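You operate a simulated robot arm through the tools that you are given. There is no shell and no other tool. Be economical: measure what you need, move in short steps, check, and stop when the job is done.

You are at the controls of a simulated robot arm. One attempt, no reset.

TASK
Pour the last juice from the clear bottle into the brown one and crate both.
Fine: swing the black bar clear, one bottle a cell, then the bar back over them. Spill nothing, drop nothing.

Only the result counts: the job must be done as asked and must still hold three seconds after the hand-in. Knocking over, shifting, dropping, spilling or breaking anything else fails it.

THE ROBOT
A 6-joint arm with a two-finger parallel gripper, fixed in place. Base frame: the origin is at the foot of the arm, x ahead of it, y to its left, z up. Units: cm, rad, N and s.
With the tool pointing down near the work surface it reaches from about 32 to 70 cm from the base axis. Its first joint turns from -2.897 to 2.897 rad. Payload 4.1 kg.
Tool frame: the origin (TCP) lies between the finger pads and is the grasp point; the fingertips stand 2.3 cm ahead of it; z points along the fingers, y is the line along which they close. The gripper opens to 9.4 cm. The fingers are 3.8 cm wide and 1 cm thick; the gripper's body (5.4 by 9.6 cm) begins 3.9 cm behind the TCP.
Orientation is told as [roll, pitch, yaw] about the base's x, y, z axes, in that order, counted from this pose: with the fingers straight down and closing along the base's y, the tool's x points along the base's -x, its y along +y and its z along -z.

THE INTERFACE
- The arm moves only by the tool move_arm. Its argument "rows" is a list of rows, each an object of numbers (a shift or turn left out is 0, a gripper value left out holds the last): "dx", "dy", "dz": the shift along the tool's x, y, z in units of 150 mm (1.0 is 150 mm); "ax", "ay", "az": the turn, a rotation vector about the tool's x, y, z in units of 60 degrees (1.0 is 60 degrees); "fingers": the gripper command, from -1 (shut) to 1 (fully open), values between in proportion. In form: [{"dx": .., "dy": .., "dz": .., "ax": .., "ay": .., "az": .., "fingers": ..}, ...]. A call has 1 to 8 rows; each row is the pose to reach, as a shift and turn from the pose commanded when the call began, along the tool's axes at that moment. A call with a number of a shift or a turn outside -1 to 1 is refused whole. A row lasts 0.2 s, in which the tool goes at most 5 cm and 0.15 rad; a call with a longer step from one row to the next is refused whole, and so is a gripper value outside its range. Where a pose cannot be reached the arm comes as near as it can. A force on the tool above 40 N (or 10 N above the force at the start of the call, whichever is more), or a blocked arm, ends the call early, and 0.2 s more pass. Each finger travels about 4.5 cm/s and halts on what it meets, pressing with about 32 N; the grip force reading is that of the motor and also rises with nothing between the fingers. The clock runs only during rows and for 0.2 s after the last one: add rows that repeat a pose to give the fingers time. The reply holds the time, the measured pose of the TCP, the force on the tool along the base axes, the opening and the grip force, in the units named above and with some noise, and new pictures: "pictures" is both (left out), scene, wrist or none.
- Cameras (640 x 400 px; columns grow to the right, rows downward): "scene" is fixed at [5.05, 50, 154.66]; the picture's right is [-0.63, -0.78, 0.00], its down [-0.75, 0.61, -0.25] and it looks along [0.19, -0.16, -0.97] (base axes); focal length 328 px, centre (320, 200). "wrist" rides on the gripper at [8.6, 1.6, -7.4] in the tool frame; the picture's right is [-0.18, 0.98, 0.00], its down [-0.58, -0.11, -0.81] and it looks along [-0.79, -0.15, 0.59] (tool axes); focal length 243 px, centre (320, 200). There is no depth. A picture from a camera that has moved, and an enlarged one, comes with that camera's place and axes in the base frame and with its lens.
- slide_trunk(by): slides the trunk up (or, below 0, down) by that many cm; the arm rides with it, the base frame stays. It gives what a move gives, with no picture.
- zoom(camera, box): a new picture of the part [left, top, right, bottom] of that camera's present view, enlarged. No time passes.
- hand_in(): hands the job in; it is judged then, once.

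Go step by step. Nothing tells you positions but the pictures and the camera data: compare them with the known pose of the tool, close in by small moves and look again before you grip or let go. The budget is 120 turns and 200 pictures, counting those below and the enlarged ones. Unless the task says otherwise, let go and move clear before handing in, and close with one line.

The tools are called after "Call:" as name(argument=value, ...) on one line, values as JSON. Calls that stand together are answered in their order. move_arm: Moves the arm, as the interface text tells. Its arguments: {"type":"object","properties":{"rows":{"type":"array","items":{"type":"object","properties":{"dx":{"type":"number"},"dy":{"type":"number"},"dz":{"type":"number"},"ax":{"type":"number"},"ay":{"type":"number"},"az":{"type":"number"},"fingers":{"type":"number"}}}},"pictures":{"type":"string","enum":["both","scene","wrist","none"]}},"required":["rows"]} The other tools are called the same way: slide_trunk (by) slides the trunk up or down; zoom (camera, box) takes an enlarged picture of a part of a camera's view; hand_in () hands the job in.

At the start:

```text
time_s: 0.0
eef_pos: [9.7, 37.38, 128.24]
orientation: [-0.001, 0.0, -0.001]
contact_force: [-0.6, 0.1, -0.2]
gripper_width: 9.4
finger_force: 0.0
trunk travel left (down, up): [-52.5, 6.5]
```

scene: 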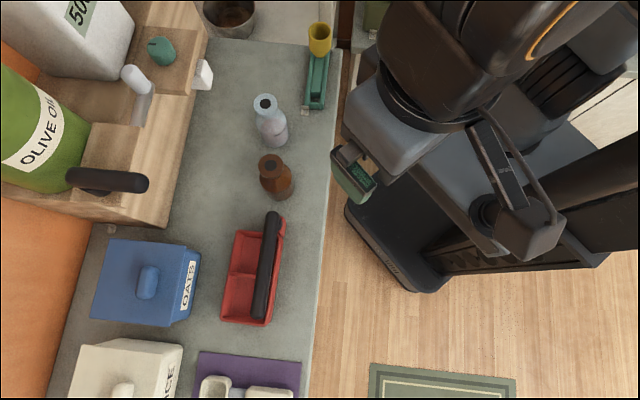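
wrist: 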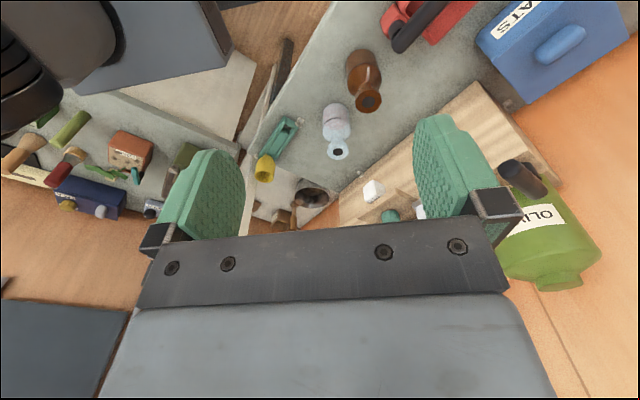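

I see a clear bottle, a brown bottle and a red crate with a black bar over it on the grey counter. I'll zoom in for measurements first.

Call:
zoom(camera="scene", box=[200, 190, 320, 340])

Call:
zoom(camera="scene", box=[220, 70, 360, 210])

```text
2.67 times, centred on (260, 265) of scene
camera zoom: at [5.05, 50.0, 154.66], right [-0.63, -0.78, 0.0], down [-0.75, 0.61, -0.25], along [0.19, -0.16, -0.97], focal length 875 px, centre (480, 27)
```

zoom: 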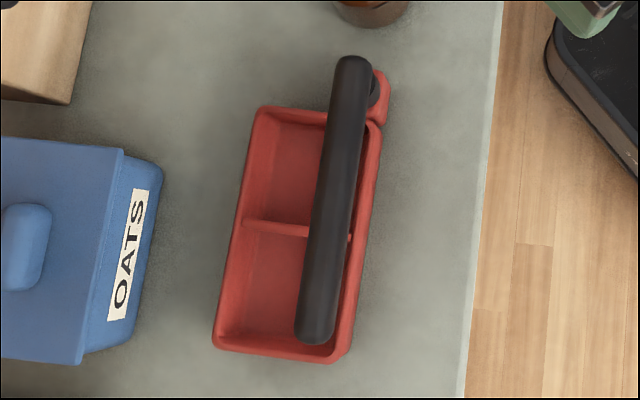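

```text
2.86 times, centred on (290, 140) of scene
camera zoom: at [5.05, 50.0, 154.66], right [-0.63, -0.78, 0.0], down [-0.75, 0.61, -0.25], along [0.19, -0.16, -0.97], focal length 937 px, centre (406, 371)
```

zoom: 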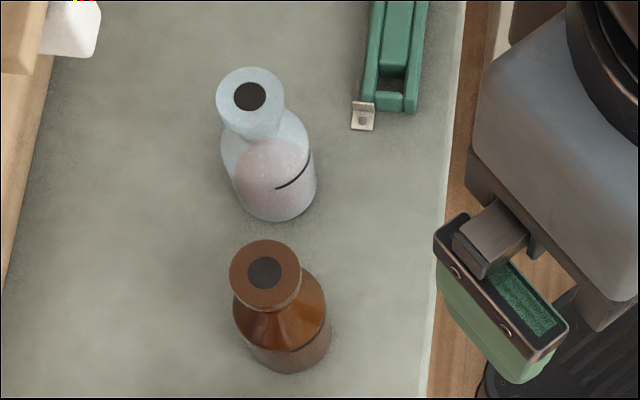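

The clear bottle looks to be near (40.8, 35.5), the brown one near (29.3, 43), and the crate near (15, 60). I need a side view of the bar, so I'll yaw the wrist camera toward the crate and come down some.

Call:
move_arm(rows=[{"az": -0.14, "dz": 0.14}, {"az": -0.28, "dz": 0.28}, {"az": -0.42, "dz": 0.42}, {"az": -0.56, "dz": 0.56}, {"az": -0.7, "dz": 0.7}, {"az": -0.84, "dz": 0.84}, {"az": -0.98, "dz": 0.98}], pictures="none")

Call:
move_arm(rows=[{"az": -0.13, "dz": 0.1}, {"az": -0.26, "dz": 0.2}, {"az": -0.39, "dz": 0.3}, {"az": -0.52, "dz": 0.4}], pictures="both")

```text
time_s: 1.6
eef_pos: [9.77, 37.31, 113.66]
orientation: [0.0, 0.0, 1.027]
contact_force: [0.4, 0.2, 0.6]
gripper_width: 9.39
finger_force: 0.1
trunk travel left (down, up): [-52.5, 6.5]
```

```text
time_s: 2.6
eef_pos: [9.79, 37.28, 107.62]
orientation: [0.0, 0.0, 1.571]
contact_force: [0.1, -0.2, 0.4]
gripper_width: 9.38
finger_force: 0.1
trunk travel left (down, up): [-52.5, 6.5]
camera wrist: at [8.13, 28.64, 115.23], right [-0.98, 0.18, 0.0], down [0.11, 0.58, 0.81], along [0.15, 0.79, -0.59], focal length 243 px, centre (320, 200)
```

scene: 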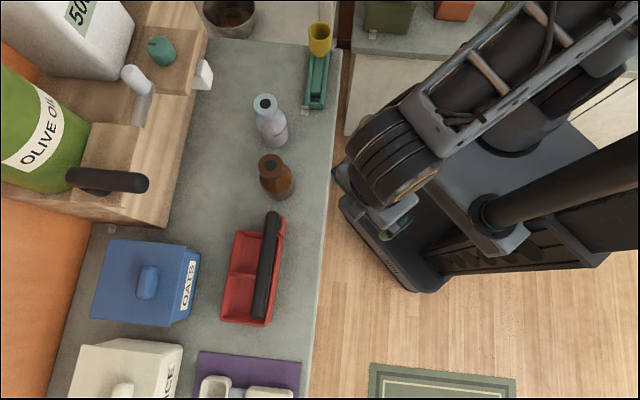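
wrist: 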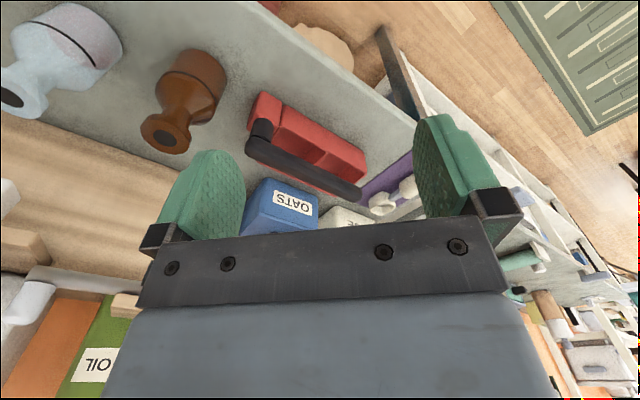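

The wrist view (upside down) shows the crate with the bar on a post. I'll zoom in.

Call:
zoom(camera="wrist", box=[225, 75, 385, 215])

Call:
zoom(camera="wrist", box=[0, 0, 250, 160])

```text
2.86 times, centred on (305, 145) of wrist
camera zoom: at [8.13, 28.64, 115.23], right [-0.98, 0.18, 0.0], down [0.11, 0.58, 0.81], along [0.15, 0.79, -0.59], focal length 693 px, centre (363, 357)
```

zoom: 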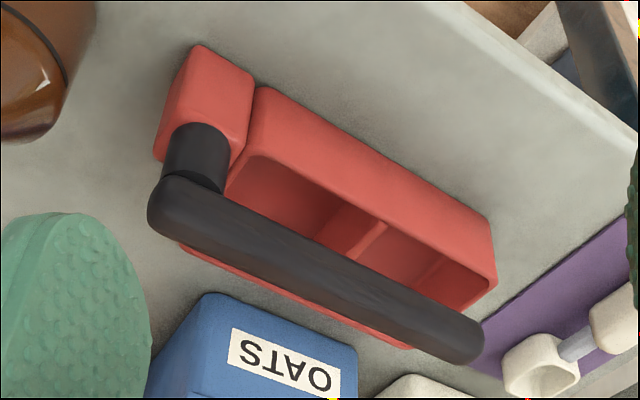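

```text
2.50 times, centred on (125, 80) of wrist
camera zoom: at [8.13, 28.64, 115.23], right [-0.98, 0.18, 0.0], down [0.11, 0.58, 0.81], along [0.15, 0.79, -0.59], focal length 606 px, centre (808, 500)
```

zoom: 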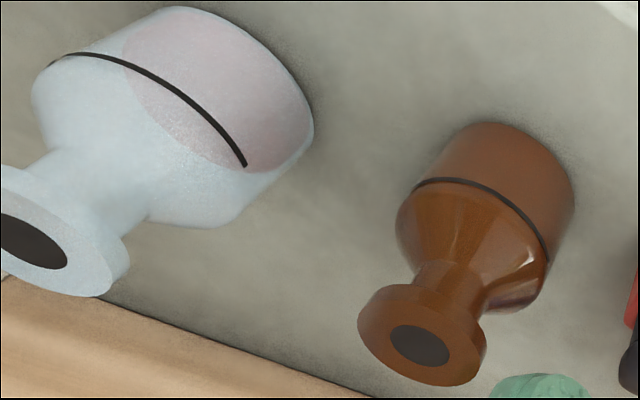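

The bar is horizontal at about z 90 and turns on a vertical post near (20.8, 49.6); its tip is near (8, 62). I'll close the fingers and go over the crate's far side to push the bar toward the robot.

Call:
move_arm(rows=[{"az": 0.11, "dx": -0.15, "dy": -0.04, "dz": 0.0, "fingers": -1}, {"az": 0.22, "dx": -0.3, "dy": -0.08}, {"az": 0.33, "dx": -0.45, "dy": -0.12}, {"az": 0.44, "dx": -0.6, "dy": -0.16}, {"az": 0.55, "dx": -0.75, "dy": -0.2}, {"az": 0.66, "dx": -0.9, "dy": -0.24}, {"az": 0.765, "dx": -1.0, "dy": -0.247}], pictures="none")

```text
time_s: 4.2
eef_pos: [13.45, 52.42, 107.77]
orientation: [0.001, 0.0, 0.767]
contact_force: [0.3, 0.4, 0.1]
gripper_width: 0.01
finger_force: 32.0
trunk travel left (down, up): [-52.5, 6.5]
```

I'm next to the target now; next I go above the crate's far side at z 95 and look.

Call:
move_arm(rows=[{"dx": -0.18, "dy": 0.18, "dz": 0.1}, {"dx": -0.36, "dy": 0.36, "dz": 0.2}, {"dx": -0.537, "dy": 0.538, "dz": 0.4}, {"dx": -0.537, "dy": 0.538, "dz": 0.6}, {"dx": -0.537, "dy": 0.538, "dz": 0.833}])

```text
time_s: 5.4
eef_pos: [13.74, 63.71, 95.02]
orientation: [0.0, 0.001, 0.769]
contact_force: [0.3, -0.3, 0.6]
gripper_width: 0.01
finger_force: 32.0
trunk travel left (down, up): [-52.5, 6.5]
camera wrist: at [6.41, 58.93, 102.65], right [-0.55, 0.83, 0.0], down [0.49, 0.33, 0.81], along [0.67, 0.44, -0.59], focal length 243 px, centre (320, 200)
```

scene: 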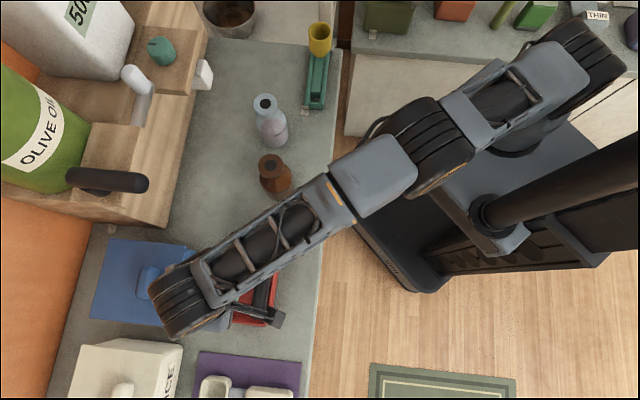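
wrist: 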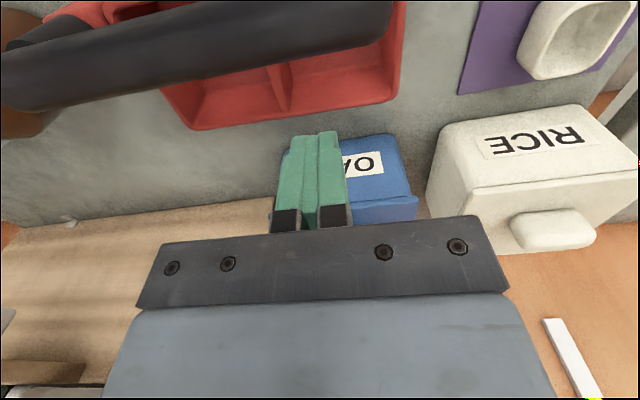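

The bar's edge is about 1 cm from where the fingers would come down. I'll back off slightly, descend beside it, and then look.

Call:
move_arm(rows=[{"dx": -0.045}, {"dx": -0.045, "dz": 0.12}, {"dx": -0.045, "dz": 0.24}, {"dx": -0.045, "dz": 0.34}])

```text
time_s: 6.4
eef_pos: [14.2, 64.27, 89.79]
orientation: [0.0, -0.001, 0.772]
contact_force: [0.0, 0.4, -0.7]
gripper_width: 0.0
finger_force: 31.8
trunk travel left (down, up): [-52.5, 6.5]
camera wrist: at [6.88, 59.47, 97.42], right [-0.55, 0.83, 0.0], down [0.49, 0.33, 0.81], along [0.67, 0.44, -0.59], focal length 243 px, centre (320, 200)
```

scene: 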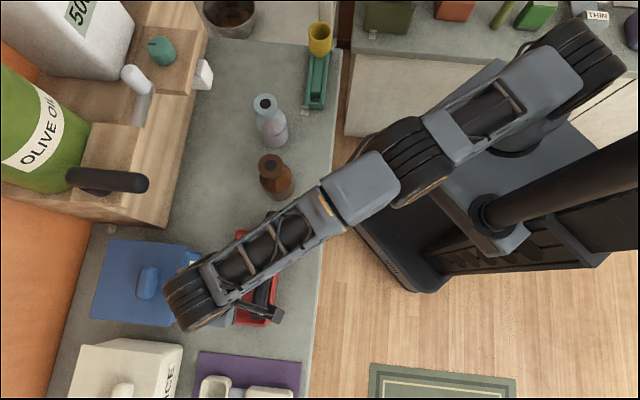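
wrist: 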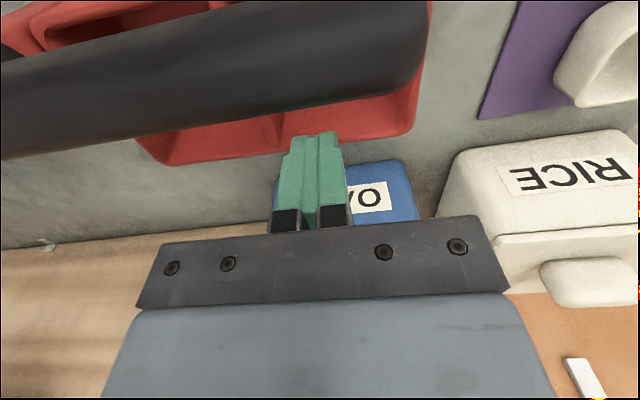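

The fingers stand beside the bar with about 2 cm of gap. I'll push gently toward the robot along the arc.

Call:
move_arm(rows=[{"dx": 0.05}, {"dx": 0.1}, {"dx": 0.14}, {"dx": 0.19}, {"dx": 0.24}, {"dx": 0.29}, {"dx": 0.34, "dy": -0.01}, {"dx": 0.39, "dy": -0.013}])

```text
time_s: 8.2
eef_pos: [9.98, 59.94, 89.99]
orientation: [-0.001, 0.0, 0.77]
contact_force: [-0.5, -0.2, -0.6]
gripper_width: 0.02
finger_force: 32.0
trunk travel left (down, up): [-52.5, 6.5]
camera wrist: at [2.73, 55.22, 97.59], right [-0.55, 0.83, 0.0], down [0.49, 0.33, 0.81], along [0.67, 0.44, -0.59], focal length 243 px, centre (320, 200)
```

scene: 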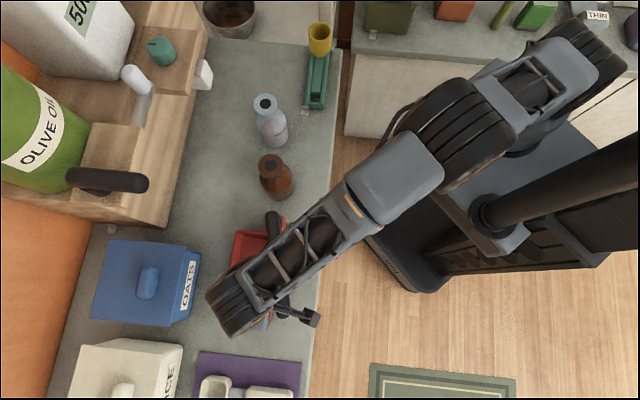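
wrist: 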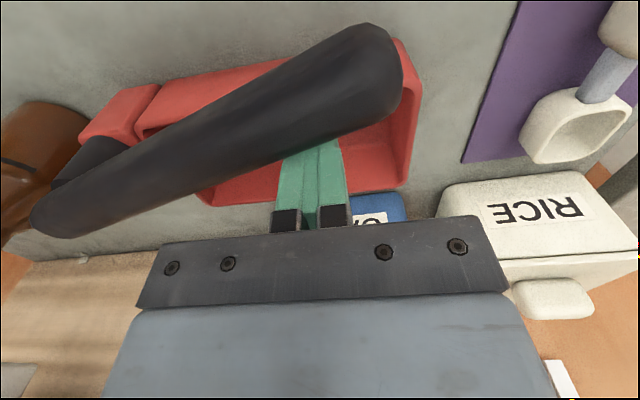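

The bar swings freely with almost no force and the crate stays put. I continue along the arc.

Call:
move_arm(rows=[{"dx": 0.127, "dy": -0.013}, {"dx": 0.253, "dy": -0.038}, {"dx": 0.38, "dy": -0.08}, {"dx": 0.493, "dy": -0.147}, {"dx": 0.6, "dy": -0.23}, {"dx": 0.703, "dy": -0.324}, {"dx": 0.79, "dy": -0.435}, {"dx": 0.86, "dy": -0.56}])

```text
time_s: 10.0
eef_pos: [6.5, 45.11, 89.92]
orientation: [0.001, 0.0, 0.77]
contact_force: [0.4, 0.5, 0.0]
gripper_width: 0.0
finger_force: 31.6
trunk travel left (down, up): [-52.5, 6.5]
camera wrist: at [-0.78, 40.29, 97.61], right [-0.55, 0.83, 0.0], down [0.49, 0.33, 0.81], along [0.67, 0.44, -0.59], focal length 243 px, centre (320, 200)
```

scene: 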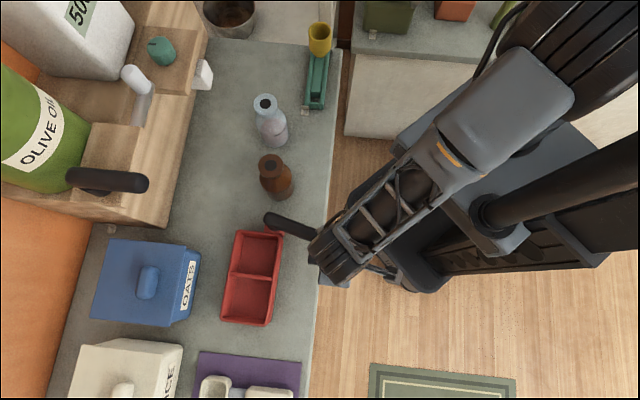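
wrist: 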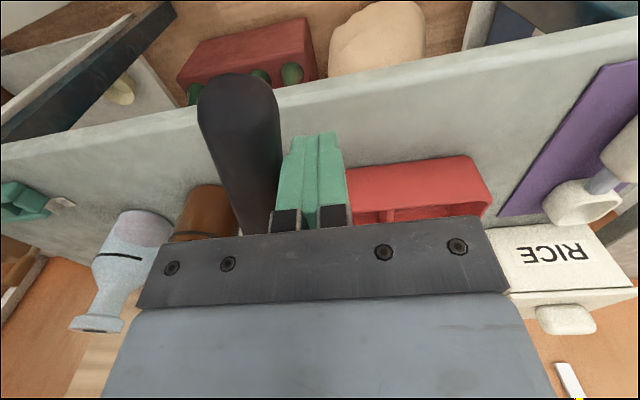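

The bar is around 75° out. I'll push to about 95°, then back off and rise.

Call:
move_arm(rows=[{"dx": 0.03, "dy": -0.09}, {"dx": 0.06, "dy": -0.18}, {"dx": 0.085, "dy": -0.27}, {"dx": 0.095, "dy": -0.35}, {"dx": 0.095, "dy": -0.2}, {"dx": 0.095, "dy": -0.2, "dz": -0.25}, {"dx": 0.095, "dy": -0.2, "dz": -0.5}, {"dx": 0.095, "dy": -0.2, "dz": -0.8}])

```text
time_s: 11.8
eef_pos: [7.68, 41.85, 102.18]
orientation: [0.001, 0.001, 0.77]
contact_force: [-0.2, -0.4, -0.4]
gripper_width: 0.02
finger_force: 31.8
trunk travel left (down, up): [-52.5, 6.5]
camera wrist: at [0.27, 36.96, 109.77], right [-0.55, 0.83, 0.0], down [0.49, 0.33, 0.81], along [0.67, 0.44, -0.59], focal length 243 px, centre (320, 200)
```

scene: 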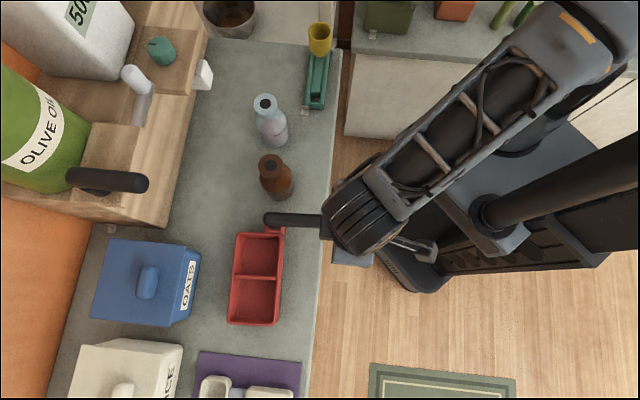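
wrist: 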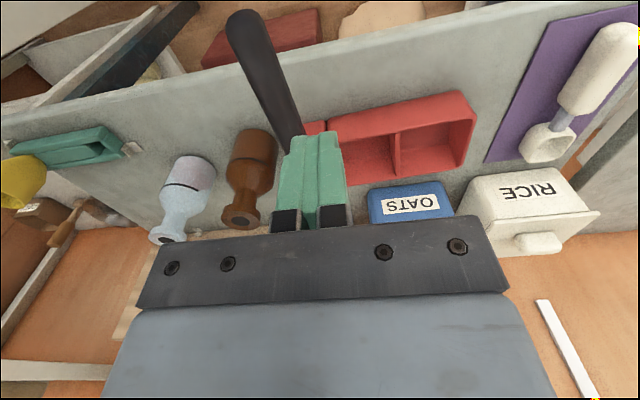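

The bar is now clear of the crate. I'll check whether the crate shifted and look closely at the bottles.

Call:
zoom(camera="scene", box=[200, 190, 320, 340])

Call:
zoom(camera="wrist", box=[130, 100, 330, 260])

```text
2.67 times, centred on (260, 265) of scene
camera zoom: at [5.05, 50.0, 154.66], right [-0.63, -0.78, 0.0], down [-0.75, 0.61, -0.25], along [0.19, -0.16, -0.97], focal length 875 px, centre (480, 27)
```

zoom: 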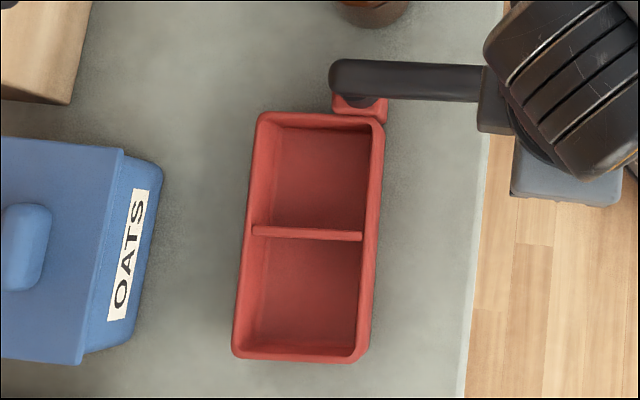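

```text
2.50 times, centred on (230, 180) of wrist
camera zoom: at [0.27, 36.96, 109.77], right [-0.55, 0.83, 0.0], down [0.49, 0.33, 0.81], along [0.67, 0.44, -0.59], focal length 606 px, centre (545, 250)
```

zoom: 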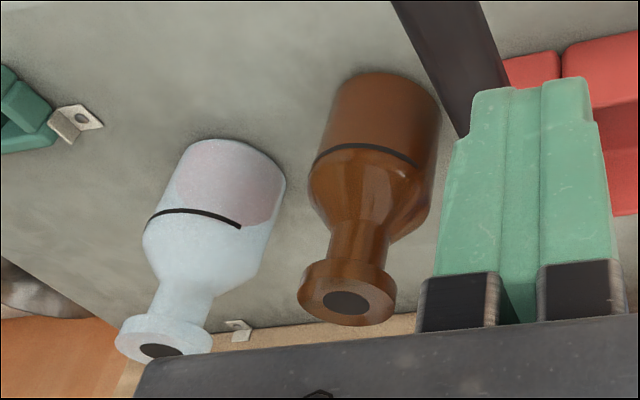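

The crate turned only by about 4°. Next I need a side grip with the camera on top for pouring, so I rise and turn the tool's yaw to see how far the wrist goes.

Call:
move_arm(rows=[{"az": 0.14, "dz": -0.13}, {"az": 0.28, "dz": -0.26}, {"az": 0.42, "dz": -0.39}, {"az": 0.56, "dz": -0.5}, {"az": 0.7, "dz": -0.6}, {"az": 0.84, "dz": -0.7}, {"az": 0.98, "dz": -0.8}], pictures="none")

Call:
move_arm(rows=[{"az": 0.14, "fingers": 1}, {"az": 0.28}, {"az": 0.42}, {"az": 0.56}, {"az": 0.7}, {"az": 0.84}, {"az": 0.98}], pictures="none")

Call:
move_arm(rows=[{"az": 0.14}, {"az": 0.28}, {"az": 0.42}, {"az": 0.56}, {"az": 0.7}, {"az": 0.84}, {"az": 0.95}], pictures="both")

```text
time_s: 13.4
eef_pos: [7.8, 41.97, 114.21]
orientation: [0.0, 0.0, -0.261]
contact_force: [-0.7, 0.4, -0.1]
gripper_width: 0.0
finger_force: 32.0
trunk travel left (down, up): [-52.5, 6.5]
```

```text
time_s: 15.0
eef_pos: [7.82, 41.9, 113.95]
orientation: [0.001, 0.0, -1.287]
contact_force: [-0.1, -0.7, -0.2]
gripper_width: 9.42
finger_force: 0.0
trunk travel left (down, up): [-52.5, 6.5]
```

```text
time_s: 16.6
eef_pos: [25.92, 30.93, 108.75]
orientation: [-0.1, 0.016, -2.126]
contact_force: [0.0, 0.8, -0.8]
gripper_width: 9.42
finger_force: 0.1
out of reach, approached as far as the arm can: row 2, 3, 4, 5, 6, 7
trunk travel left (down, up): [-52.5, 6.5]
camera wrist: at [32.48, 36.98, 116.26], right [0.74, -0.67, -0.1], down [-0.34, -0.49, 0.8], along [-0.59, -0.56, -0.59], focal length 243 px, centre (320, 200)
```

scene: 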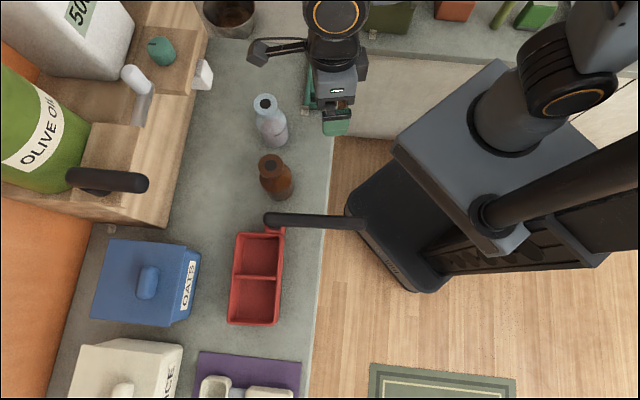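
wrist: 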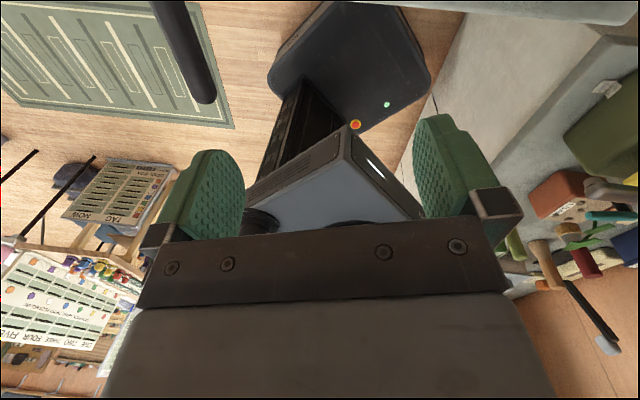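

The wrist roll's limit is near there, so the camera-up pose is out and the arm wandered to its nearest pose, touching nothing. I'll turn back and use a flange grip with the tool horizontal and the camera below instead.

Call:
move_arm(rows=[{"az": -0.14}, {"az": -0.28}, {"az": -0.42}], pictures="none")

```text
time_s: 17.4
eef_pos: [26.29, 31.11, 108.44]
orientation: [-0.084, 0.058, -1.682]
contact_force: [-0.4, -0.1, 0.2]
gripper_width: 9.41
finger_force: 0.1
trunk travel left (down, up): [-52.5, 6.5]
```

The pose command was reset to the actual one. I turn the tool back toward yaw ≈ 0.8.

Call:
move_arm(rows=[{"az": -0.14, "dz": -0.05}, {"az": -0.28, "dz": -0.1}, {"az": -0.42, "dz": -0.15}, {"az": -0.56, "dz": -0.2}, {"az": -0.7, "dz": -0.25}, {"az": -0.84, "dz": -0.3}, {"az": -0.98, "dz": -0.33}], pictures="none")

Call:
move_arm(rows=[{"az": -0.14}, {"az": -0.28}, {"az": -0.42}, {"az": -0.56}, {"az": -0.7}, {"az": -0.84}, {"az": -0.98}], pictures="none")

```text
time_s: 19.0
eef_pos: [26.85, 30.88, 113.28]
orientation: [0.004, 0.103, -0.654]
contact_force: [-0.2, -0.1, -0.2]
gripper_width: 9.41
finger_force: 0.0
trunk travel left (down, up): [-52.5, 6.5]
```

```text
time_s: 20.6
eef_pos: [27.03, 30.97, 113.24]
orientation: [0.09, 0.048, 0.373]
contact_force: [-0.2, -0.4, -0.2]
gripper_width: 9.39
finger_force: 0.0
trunk travel left (down, up): [-52.5, 6.5]
```

Level and at yaw 0.8 first, then pitch the tool outward toward horizontal at safe height.

Call:
move_arm(rows=[{"ax": 0.02, "ay": -0.01, "az": -0.1}, {"ax": 0.04, "ay": -0.02, "az": -0.2}, {"ax": 0.065, "ay": -0.035, "az": -0.3}, {"ax": 0.086, "ay": -0.046, "az": -0.41}], pictures="none")

Call:
move_arm(rows=[{"ay": -0.14}, {"ay": -0.28}, {"ay": -0.42}, {"ay": -0.56}, {"ay": -0.7}, {"ay": -0.84}, {"ay": -0.98}], pictures="both")

```text
time_s: 21.6
eef_pos: [26.92, 30.72, 113.17]
orientation: [0.002, -0.022, 0.8]
contact_force: [-0.2, 0.2, -0.2]
gripper_width: 9.37
finger_force: 0.0
trunk travel left (down, up): [-52.5, 6.5]
```

```text
time_s: 23.2
eef_pos: [26.92, 30.75, 113.13]
orientation: [0.032, -1.037, 0.761]
contact_force: [0.0, 1.1, 0.1]
gripper_width: 9.38
finger_force: 0.0
trunk travel left (down, up): [-52.5, 6.5]
camera wrist: at [18.14, 24.3, 109.62], right [-0.63, 0.76, 0.17], down [-0.19, -0.37, 0.91], along [0.75, 0.54, 0.38], focal length 243 px, centre (320, 200)
```

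scene: 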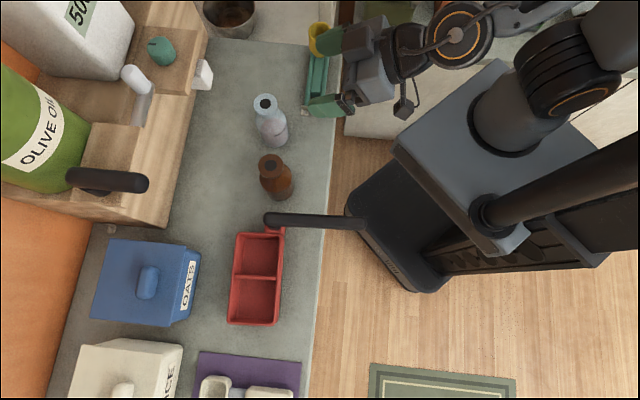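
wrist: 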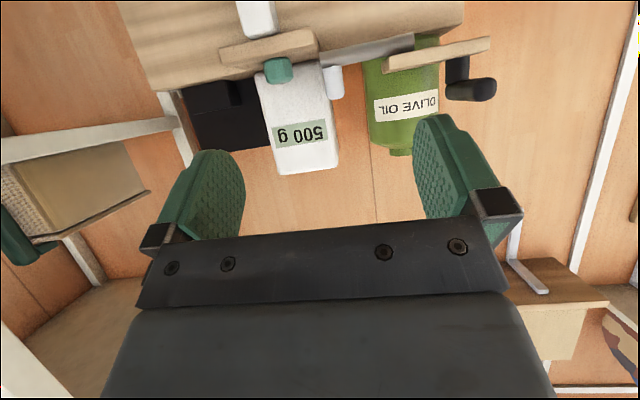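

Pitching works here. I finish the pitch to about -1.38 and fix the small roll.

Call:
move_arm(rows=[{"ay": -0.11}, {"ay": -0.22}, {"ay": -0.33}], pictures="none")

```text
time_s: 24.0
eef_pos: [28.66, 34.37, 114.58]
orientation: [0.031, -1.394, 0.77]
contact_force: [-1.2, 0.6, -0.1]
gripper_width: 9.41
finger_force: 0.1
out of reach, approached as far as the arm can: row 1, 2, 3
trunk travel left (down, up): [-52.5, 6.5]
```

The pose holds at this radius. I'll shift sideways to line up behind the clear bottle while still high.

Call:
move_arm(rows=[{"dy": -0.13}, {"dy": -0.26}, {"dy": -0.39}, {"dy": -0.515}], pictures="scene")

```text
time_s: 25.0
eef_pos: [31.77, 32.38, 114.76]
orientation: [0.024, -1.39, 0.77]
contact_force: [0.5, 0.0, 0.1]
gripper_width: 9.38
finger_force: 0.0
out of reach, approached as far as the arm can: row 1, 2, 3, 4
trunk travel left (down, up): [-52.5, 6.5]
```

scene: 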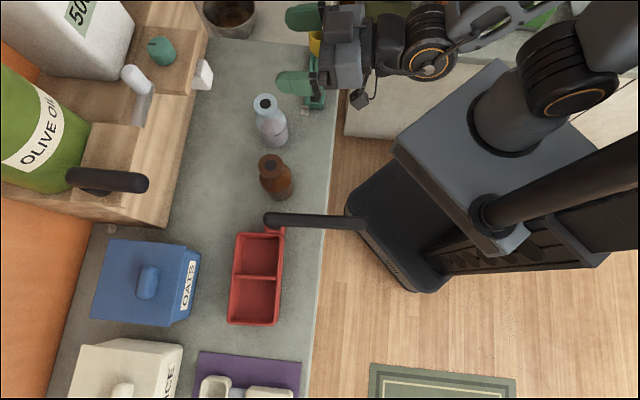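

The tool's horizontal pose is limited to about r 45, which still gives room for a standoff. I'll line up laterally, then lower the trunk with the arm shape held.

Call:
move_arm(rows=[{"dy": -0.1, "dz": 0.02}, {"dy": -0.19, "dz": 0.04}, {"dy": -0.255, "dz": 0.04}], pictures="none")

```text
time_s: 25.8
eef_pos: [31.85, 32.59, 114.91]
orientation: [0.024, -1.392, 0.768]
contact_force: [-0.5, 0.1, 0.1]
gripper_width: 9.39
finger_force: 0.1
out of reach, approached as far as the arm can: row 1, 2, 3
trunk travel left (down, up): [-52.5, 6.5]
```

Stuck at a limit; I'll try the lateral move with 3 cm more reach, still high above everything.

Call:
move_arm(rows=[{"dy": -0.08, "dz": 0.12}, {"dy": -0.17, "dz": 0.22}, {"dy": -0.255, "dz": 0.3}], pictures="none")

```text
time_s: 26.6
eef_pos: [33.23, 34.64, 114.45]
orientation: [0.022, -1.391, 0.77]
contact_force: [-0.5, -0.1, -0.5]
gripper_width: 9.39
finger_force: 0.0
out of reach, approached as far as the arm can: row 1, 2, 3
trunk travel left (down, up): [-52.5, 6.5]
```

Lateral motion to the right is blocked, probably by a wrist limit tied to the heading. I'll turn the heading a bit to the right and try again.

Call:
move_arm(rows=[{"ax": 0.13, "dy": -0.05}, {"ax": 0.2, "dy": -0.15}, {"ax": 0.2, "dy": -0.25}, {"ax": 0.2, "dy": -0.3}], pictures="scene")

```text
time_s: 27.6
eef_pos: [36.53, 31.34, 114.46]
orientation: [-0.179, -1.391, 0.769]
contact_force: [0.5, 0.0, -0.5]
gripper_width: 9.39
finger_force: 0.1
trunk travel left (down, up): [-52.5, 6.5]
```

scene: 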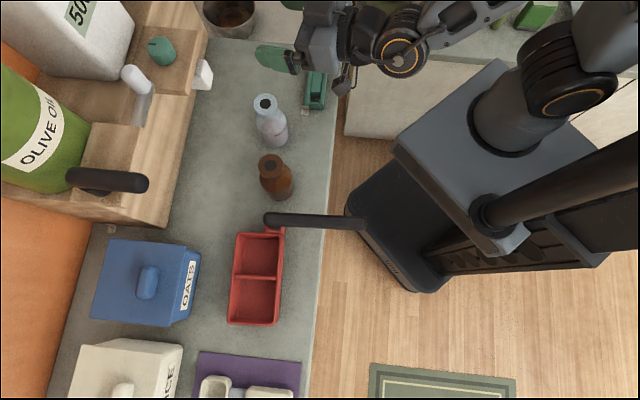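

That worked. I'll back off a little, centre on the clear bottle, and then lower the trunk.

Call:
move_arm(rows=[{"dy": 0.04, "dz": -0.07}, {"dy": 0.09, "dz": -0.14}], pictures="none")

Call:
slide_trunk(by=-19)

Call:
zoom(camera="scene", box=[220, 0, 440, 200])

Call:
zoom(camera="wrist", box=[0, 0, 640, 400])

```text
time_s: 28.2
eef_pos: [34.03, 31.38, 114.75]
orientation: [-0.182, -1.392, 0.771]
contact_force: [0.3, 0.6, 0.4]
gripper_width: 9.41
finger_force: 0.0
trunk travel left (down, up): [-52.5, 6.5]
```

```text
time_s: 30.3
eef_pos: [33.98, 31.45, 95.79]
orientation: [-0.183, -1.393, 0.769]
contact_force: [0.3, -0.2, 0.7]
gripper_width: 9.39
finger_force: 0.2
trunk travel left (down, up): [-33.5, 25.5]
```

```text
2.00 times, centred on (330, 100) of scene
camera zoom: at [5.05, 50.0, 154.66], right [-0.63, -0.78, 0.0], down [-0.75, 0.61, -0.25], along [0.19, -0.16, -0.97], focal length 656 px, centre (300, 400)
```

zoom: 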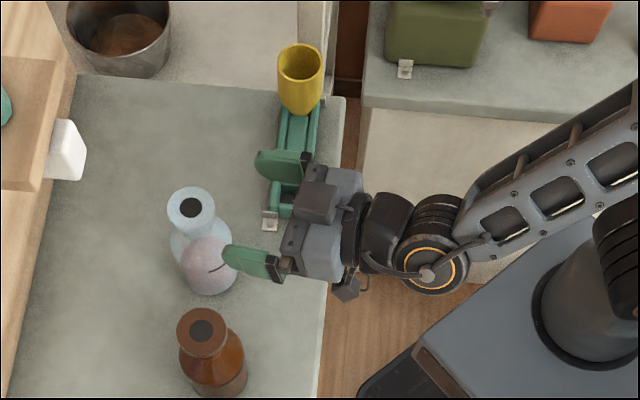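

```text
1.00 times, centred on (320, 200) of wrist
camera zoom: at [25.89, 27.65, 88.66], right [-0.52, 0.84, 0.15], down [-0.53, -0.46, 0.72], along [0.67, 0.3, 0.68], focal length 243 px, centre (320, 200)
```

zoom: 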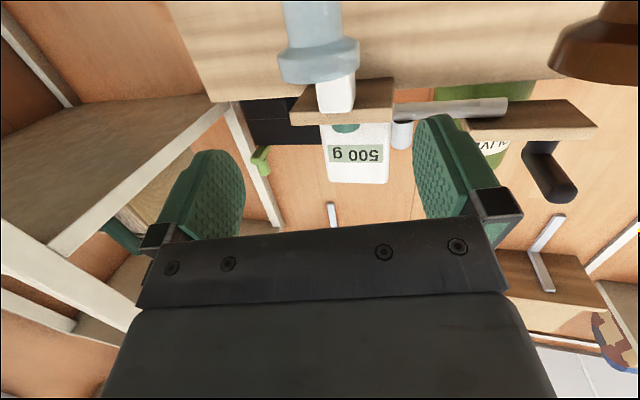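

The wrist view shows the clear flange centred between the fingers, spanning about z 91.4–93.3. I go down to z 91.5 and forward around the flange.

Call:
move_arm(rows=[{"dx": 0.14, "dz": 0.025}, {"dx": 0.282, "dy": 0.005, "dz": 0.05}, {"dx": 0.255, "dy": 0.005, "dz": 0.2}, {"dx": 0.232, "dy": 0.005, "dz": 0.33}, {"dx": 0.217, "dy": 0.005, "dz": 0.42}], pictures="both")

```text
time_s: 31.5
eef_pos: [38.74, 34.33, 91.34]
orientation: [-0.179, -1.39, 0.77]
contact_force: [-0.2, -0.5, 0.3]
gripper_width: 9.4
finger_force: 0.0
trunk travel left (down, up): [-33.5, 25.5]
camera wrist: at [30.63, 30.68, 84.22], right [-0.52, 0.84, 0.15], down [-0.53, -0.46, 0.72], along [0.67, 0.3, 0.68], focal length 243 px, centre (320, 200)
```

scene: 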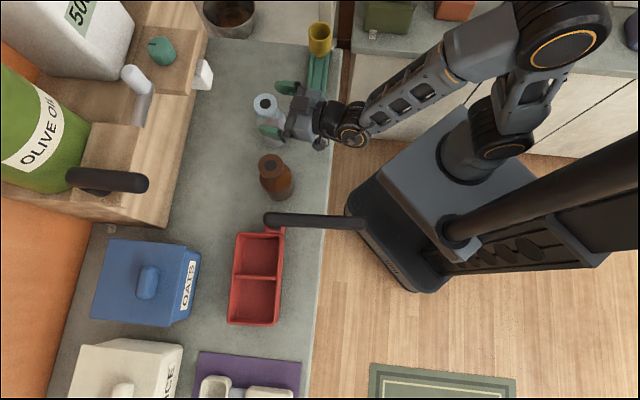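
wrist: 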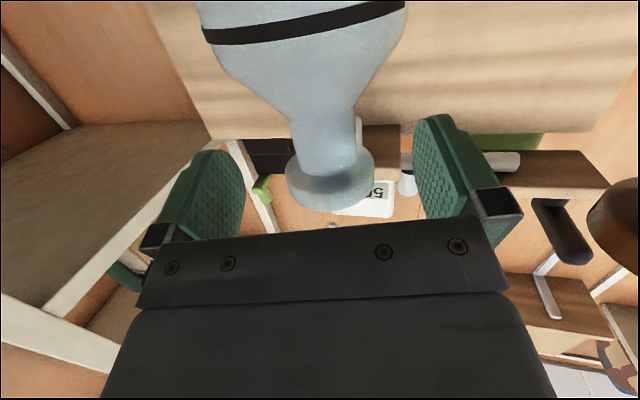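

Centred well; 2.2 cm more forward, then check before closing.

Call:
move_arm(rows=[{"dx": -0.013, "dz": 0.07}, {"dx": -0.026, "dz": 0.144}], pictures="wrist")

Call:
zoom(camera="scene", box=[220, 60, 360, 200])

```text
time_s: 32.1
eef_pos: [40.55, 35.62, 91.43]
orientation: [-0.181, -1.392, 0.77]
contact_force: [-0.1, -0.5, 0.4]
gripper_width: 9.39
finger_force: 0.1
trunk travel left (down, up): [-33.5, 25.5]
camera wrist: at [32.47, 31.9, 84.25], right [-0.52, 0.84, 0.15], down [-0.53, -0.46, 0.72], along [0.67, 0.3, 0.68], focal length 243 px, centre (320, 200)
```

wrist: 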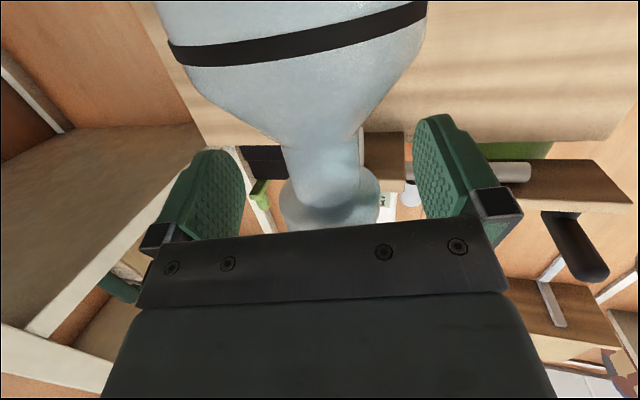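

```text
2.86 times, centred on (290, 130) of scene
camera zoom: at [5.05, 50.0, 154.66], right [-0.63, -0.78, 0.0], down [-0.75, 0.61, -0.25], along [0.19, -0.16, -0.97], focal length 937 px, centre (406, 400)
```

zoom: 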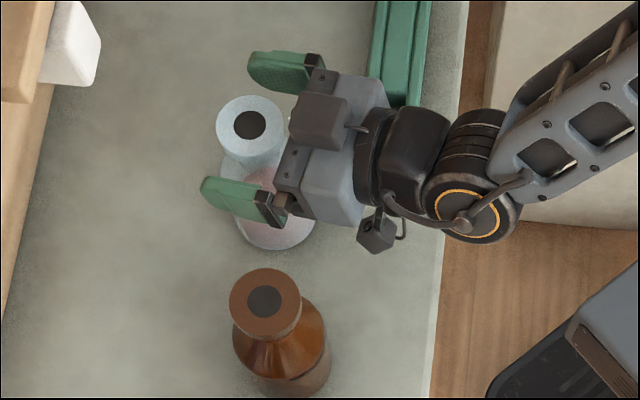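

The flange sits between the pads. I close the fingers.

Call:
move_arm(rows=[{"fingers": -1}, {"fingers": -1}, {"fingers": -1}, {"fingers": -1}, {"fingers": -1}], pictures="both")

```text
time_s: 33.3
eef_pos: [40.63, 35.65, 91.3]
orientation: [-0.18, -1.393, 0.771]
contact_force: [0.4, 1.3, 1.0]
gripper_width: 4.83
finger_force: 31.8
trunk travel left (down, up): [-33.5, 25.5]
camera wrist: at [32.45, 31.91, 84.24], right [-0.52, 0.84, 0.15], down [-0.53, -0.46, 0.72], along [0.67, 0.3, 0.68], focal length 243 px, centre (320, 200)
```

scene: 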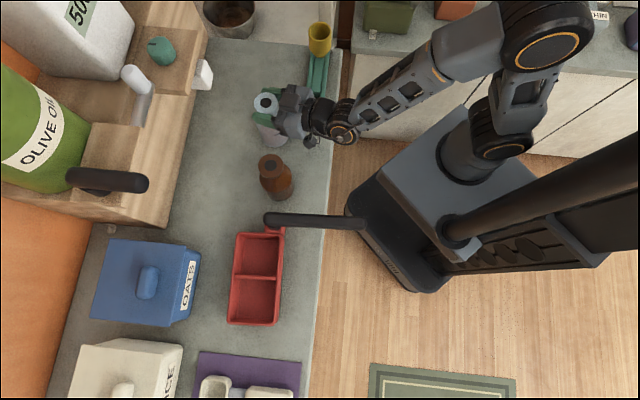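
wrist: 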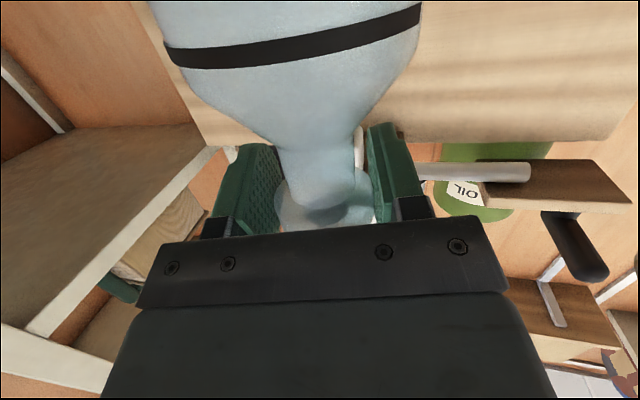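

Gripped at 4.83 cm. I lift 3 cm straight up and check the weight and hold.

Call:
move_arm(rows=[{"dx": -0.03, "dz": -0.005}, {"dx": -0.08, "dz": -0.014}, {"dx": -0.14, "dz": -0.025}, {"dx": -0.197, "dy": -0.006, "dz": -0.035}], pictures="both")

```text
time_s: 34.3
eef_pos: [40.55, 35.77, 94.44]
orientation: [-0.185, -1.391, 0.771]
contact_force: [-0.5, -0.9, -2.8]
gripper_width: 4.79
finger_force: 31.8
trunk travel left (down, up): [-33.5, 25.5]
camera wrist: at [32.37, 32.02, 87.35], right [-0.52, 0.84, 0.15], down [-0.53, -0.46, 0.72], along [0.67, 0.3, 0.68], focal length 243 px, centre (320, 200)
```

scene: 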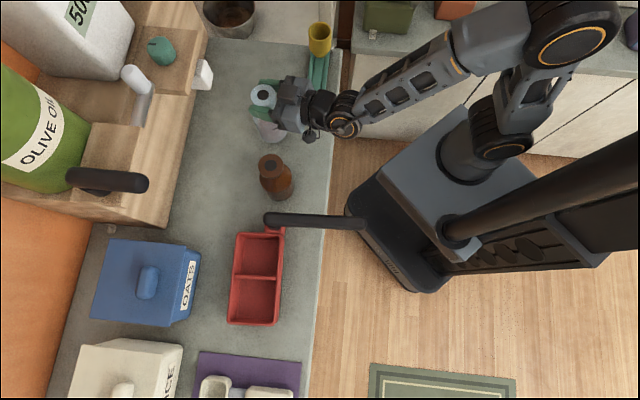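
wrist: 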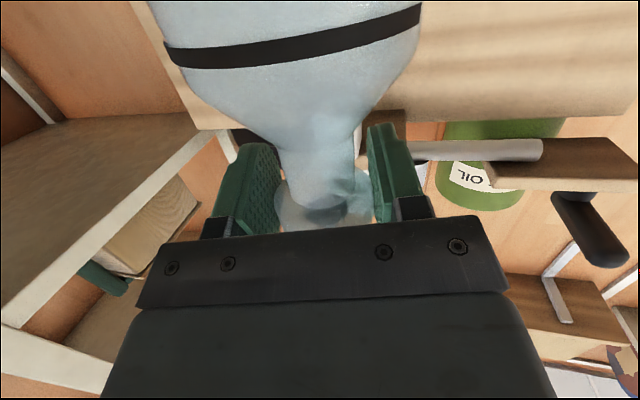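

The bottle is held and weighs about 0.3 kg. I raise it and carry it upright to 8 cm right of the brown bottle.

Call:
move_arm(rows=[{"dx": -0.085, "dz": -0.015}, {"dx": -0.17, "dz": -0.03}, {"dx": -0.256, "dy": -0.008, "dz": -0.046}, {"dx": -0.244, "dy": 0.05, "dz": -0.11}, {"dx": -0.232, "dy": 0.11, "dz": -0.18}, {"dx": -0.22, "dy": 0.17, "dz": -0.25}, {"dx": -0.207, "dy": 0.23, "dz": -0.32}, {"dx": -0.196, "dy": 0.29, "dz": -0.38}], pictures="both")

```text
time_s: 36.1
eef_pos: [33.66, 36.74, 98.17]
orientation: [-0.182, -1.391, 0.771]
contact_force: [-0.6, 0.0, -1.9]
gripper_width: 4.8
finger_force: 31.7
trunk travel left (down, up): [-33.5, 25.5]
camera wrist: at [25.62, 32.91, 91.08], right [-0.52, 0.84, 0.15], down [-0.53, -0.46, 0.72], along [0.67, 0.3, 0.68], focal length 243 px, centre (320, 200)
```

scene: 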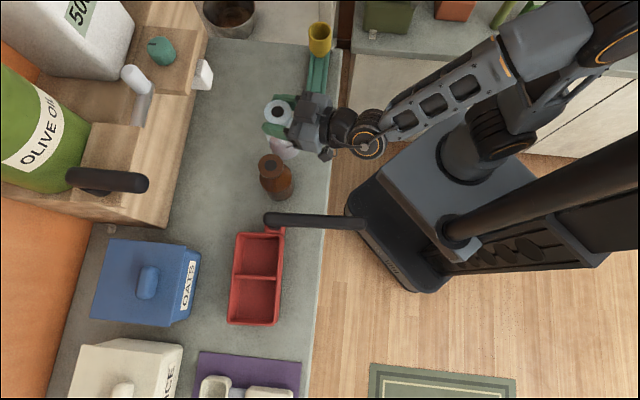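
wrist: 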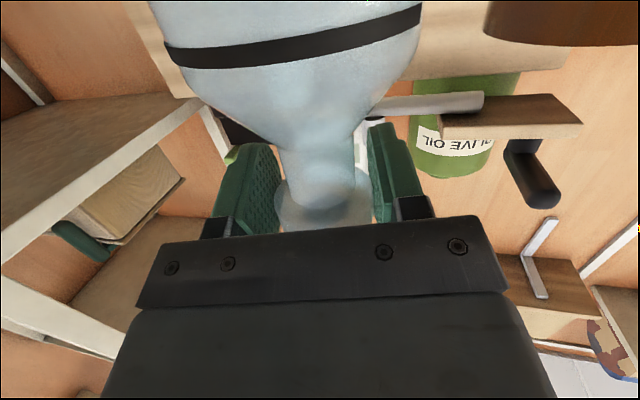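

Now a close scene zoom to compare the two mouths' positions.

Call:
zoom(camera="scene", box=[230, 80, 330, 210])

```text
3.08 times, centred on (280, 145) of scene
camera zoom: at [5.05, 50.0, 154.66], right [-0.63, -0.78, 0.0], down [-0.75, 0.61, -0.25], along [0.19, -0.16, -0.97], focal length 1009 px, centre (443, 369)
```

zoom: 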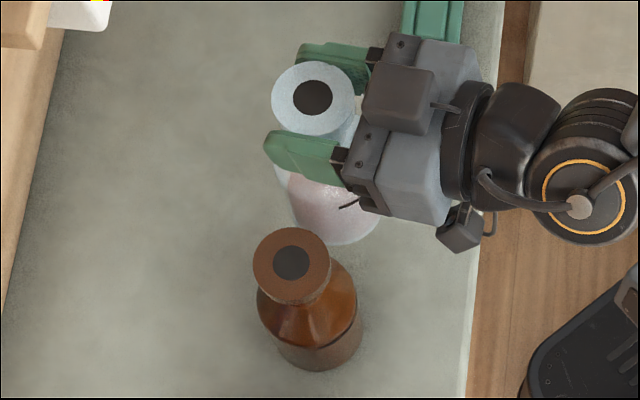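

Mouths agree with the computed positions; the along-heading alignment is right. I tilt 45° here, still off to the side, which is well below pouring.

Call:
move_arm(rows=[{"az": -0.12}, {"az": -0.25}, {"az": -0.38}, {"az": -0.51}, {"az": -0.63}, {"az": -0.75}], pictures="both")

```text
time_s: 37.5
eef_pos: [33.84, 36.58, 98.24]
orientation: [-1.332, -0.737, 1.994]
contact_force: [0.0, 0.1, -2.3]
gripper_width: 4.79
finger_force: 32.2
trunk travel left (down, up): [-33.5, 25.5]
camera wrist: at [29.55, 27.5, 92.68], right [-0.53, 0.61, -0.58], down [-0.79, -0.1, 0.61], along [0.32, 0.78, 0.54], focal length 243 px, centre (320, 200)
```

scene: 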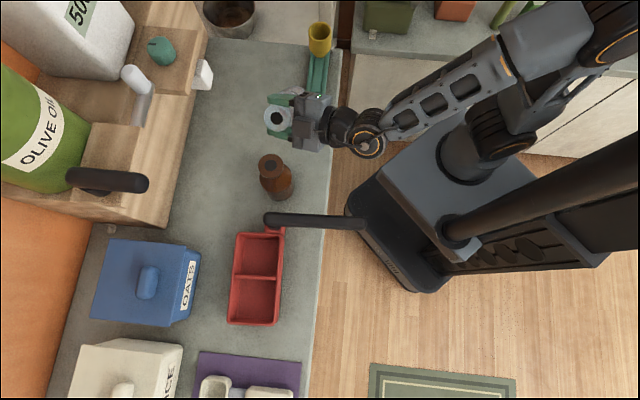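
wrist: 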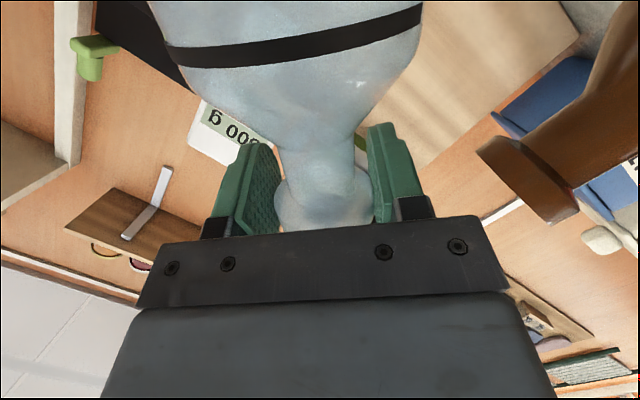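

The tilt goes the right way, toward the brown bottle. I slide left so the mouth's low lip is above the brown mouth.

Call:
move_arm(rows=[{"dx": -0.075, "dy": 0.065}, {"dx": -0.15, "dy": 0.132}, {"dx": -0.225, "dy": 0.2}, {"dx": -0.296, "dy": 0.268, "dz": -0.004}], pictures="wrist")

Call:
zoom(camera="scene", box=[230, 100, 330, 210])

```text
time_s: 38.5
eef_pos: [30.48, 41.51, 98.22]
orientation: [-1.332, -0.738, 1.995]
contact_force: [-0.4, -0.7, -1.4]
gripper_width: 4.81
finger_force: 32.4
trunk travel left (down, up): [-33.5, 25.5]
camera wrist: at [26.24, 32.47, 92.88], right [-0.53, 0.61, -0.58], down [-0.79, -0.1, 0.61], along [0.32, 0.78, 0.54], focal length 243 px, centre (320, 200)
```

wrist: 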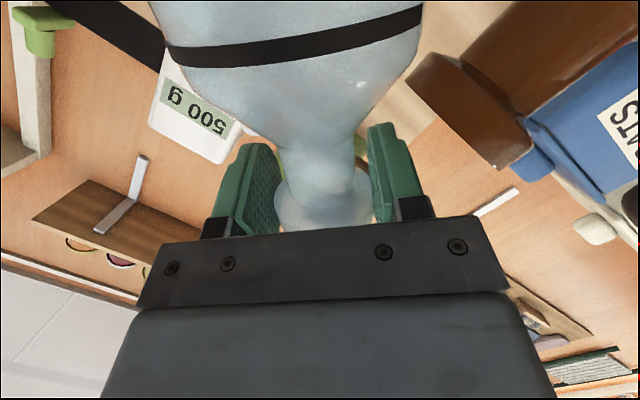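

```text
3.64 times, centred on (280, 155) of scene
camera zoom: at [5.05, 50.0, 154.66], right [-0.63, -0.78, 0.0], down [-0.75, 0.61, -0.25], along [0.19, -0.16, -0.97], focal length 1193 px, centre (466, 364)
```

zoom: 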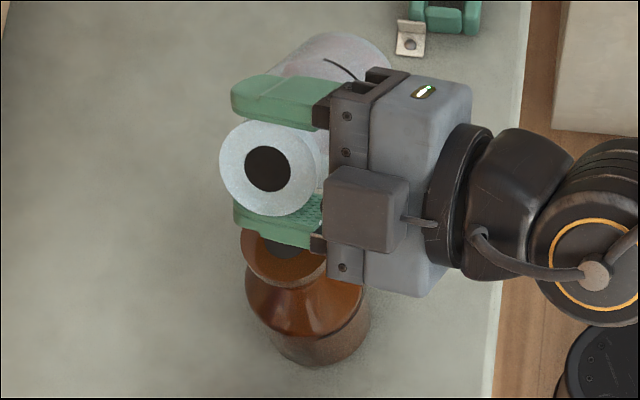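

Everything is aligned, with the bottle shoulder just clear of the brown flange. Now I tilt slowly to 75°, keeping the lip over the brown mouth.

Call:
move_arm(rows=[{"az": -0.06, "dx": 0.006, "dy": -0.006}, {"az": -0.12, "dx": 0.012, "dy": -0.012}, {"az": -0.18, "dx": 0.018, "dy": -0.018}, {"az": -0.24, "dx": 0.0236, "dy": -0.0236}, {"az": -0.31, "dx": 0.0236, "dy": -0.0236}, {"az": -0.37, "dx": 0.0236, "dy": -0.0236}, {"az": -0.43, "dx": 0.0236, "dy": -0.0236}, {"az": -0.5, "dx": 0.0236, "dy": -0.0236}], pictures="wrist")

Call:
zoom(camera="scene", box=[230, 90, 330, 210])

```text
time_s: 40.3
eef_pos: [30.76, 41.29, 98.33]
orientation: [-1.391, -0.225, 2.117]
contact_force: [1.0, 0.1, -2.8]
gripper_width: 4.82
finger_force: 31.9
trunk travel left (down, up): [-33.5, 25.5]
camera wrist: at [28.59, 30.11, 96.35], right [-0.36, 0.25, -0.9], down [-0.93, 0.03, 0.38], along [0.12, 0.97, 0.22], focal length 243 px, centre (320, 200)
```

wrist: 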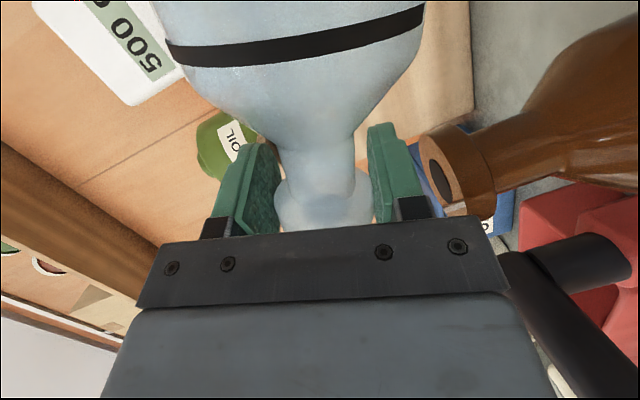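

```text
3.33 times, centred on (280, 150) of scene
camera zoom: at [5.05, 50.0, 154.66], right [-0.63, -0.78, 0.0], down [-0.75, 0.61, -0.25], along [0.19, -0.16, -0.97], focal length 1094 px, centre (453, 367)
```

zoom: 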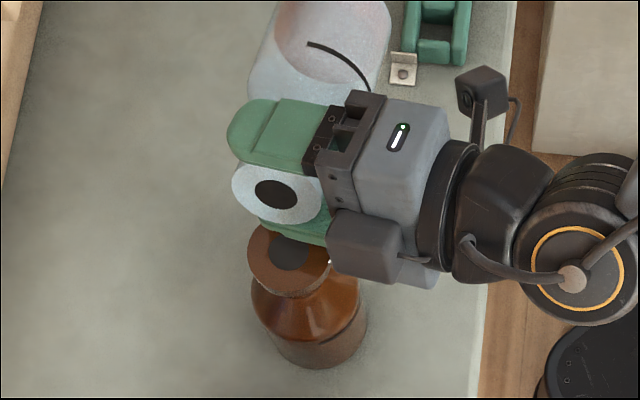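

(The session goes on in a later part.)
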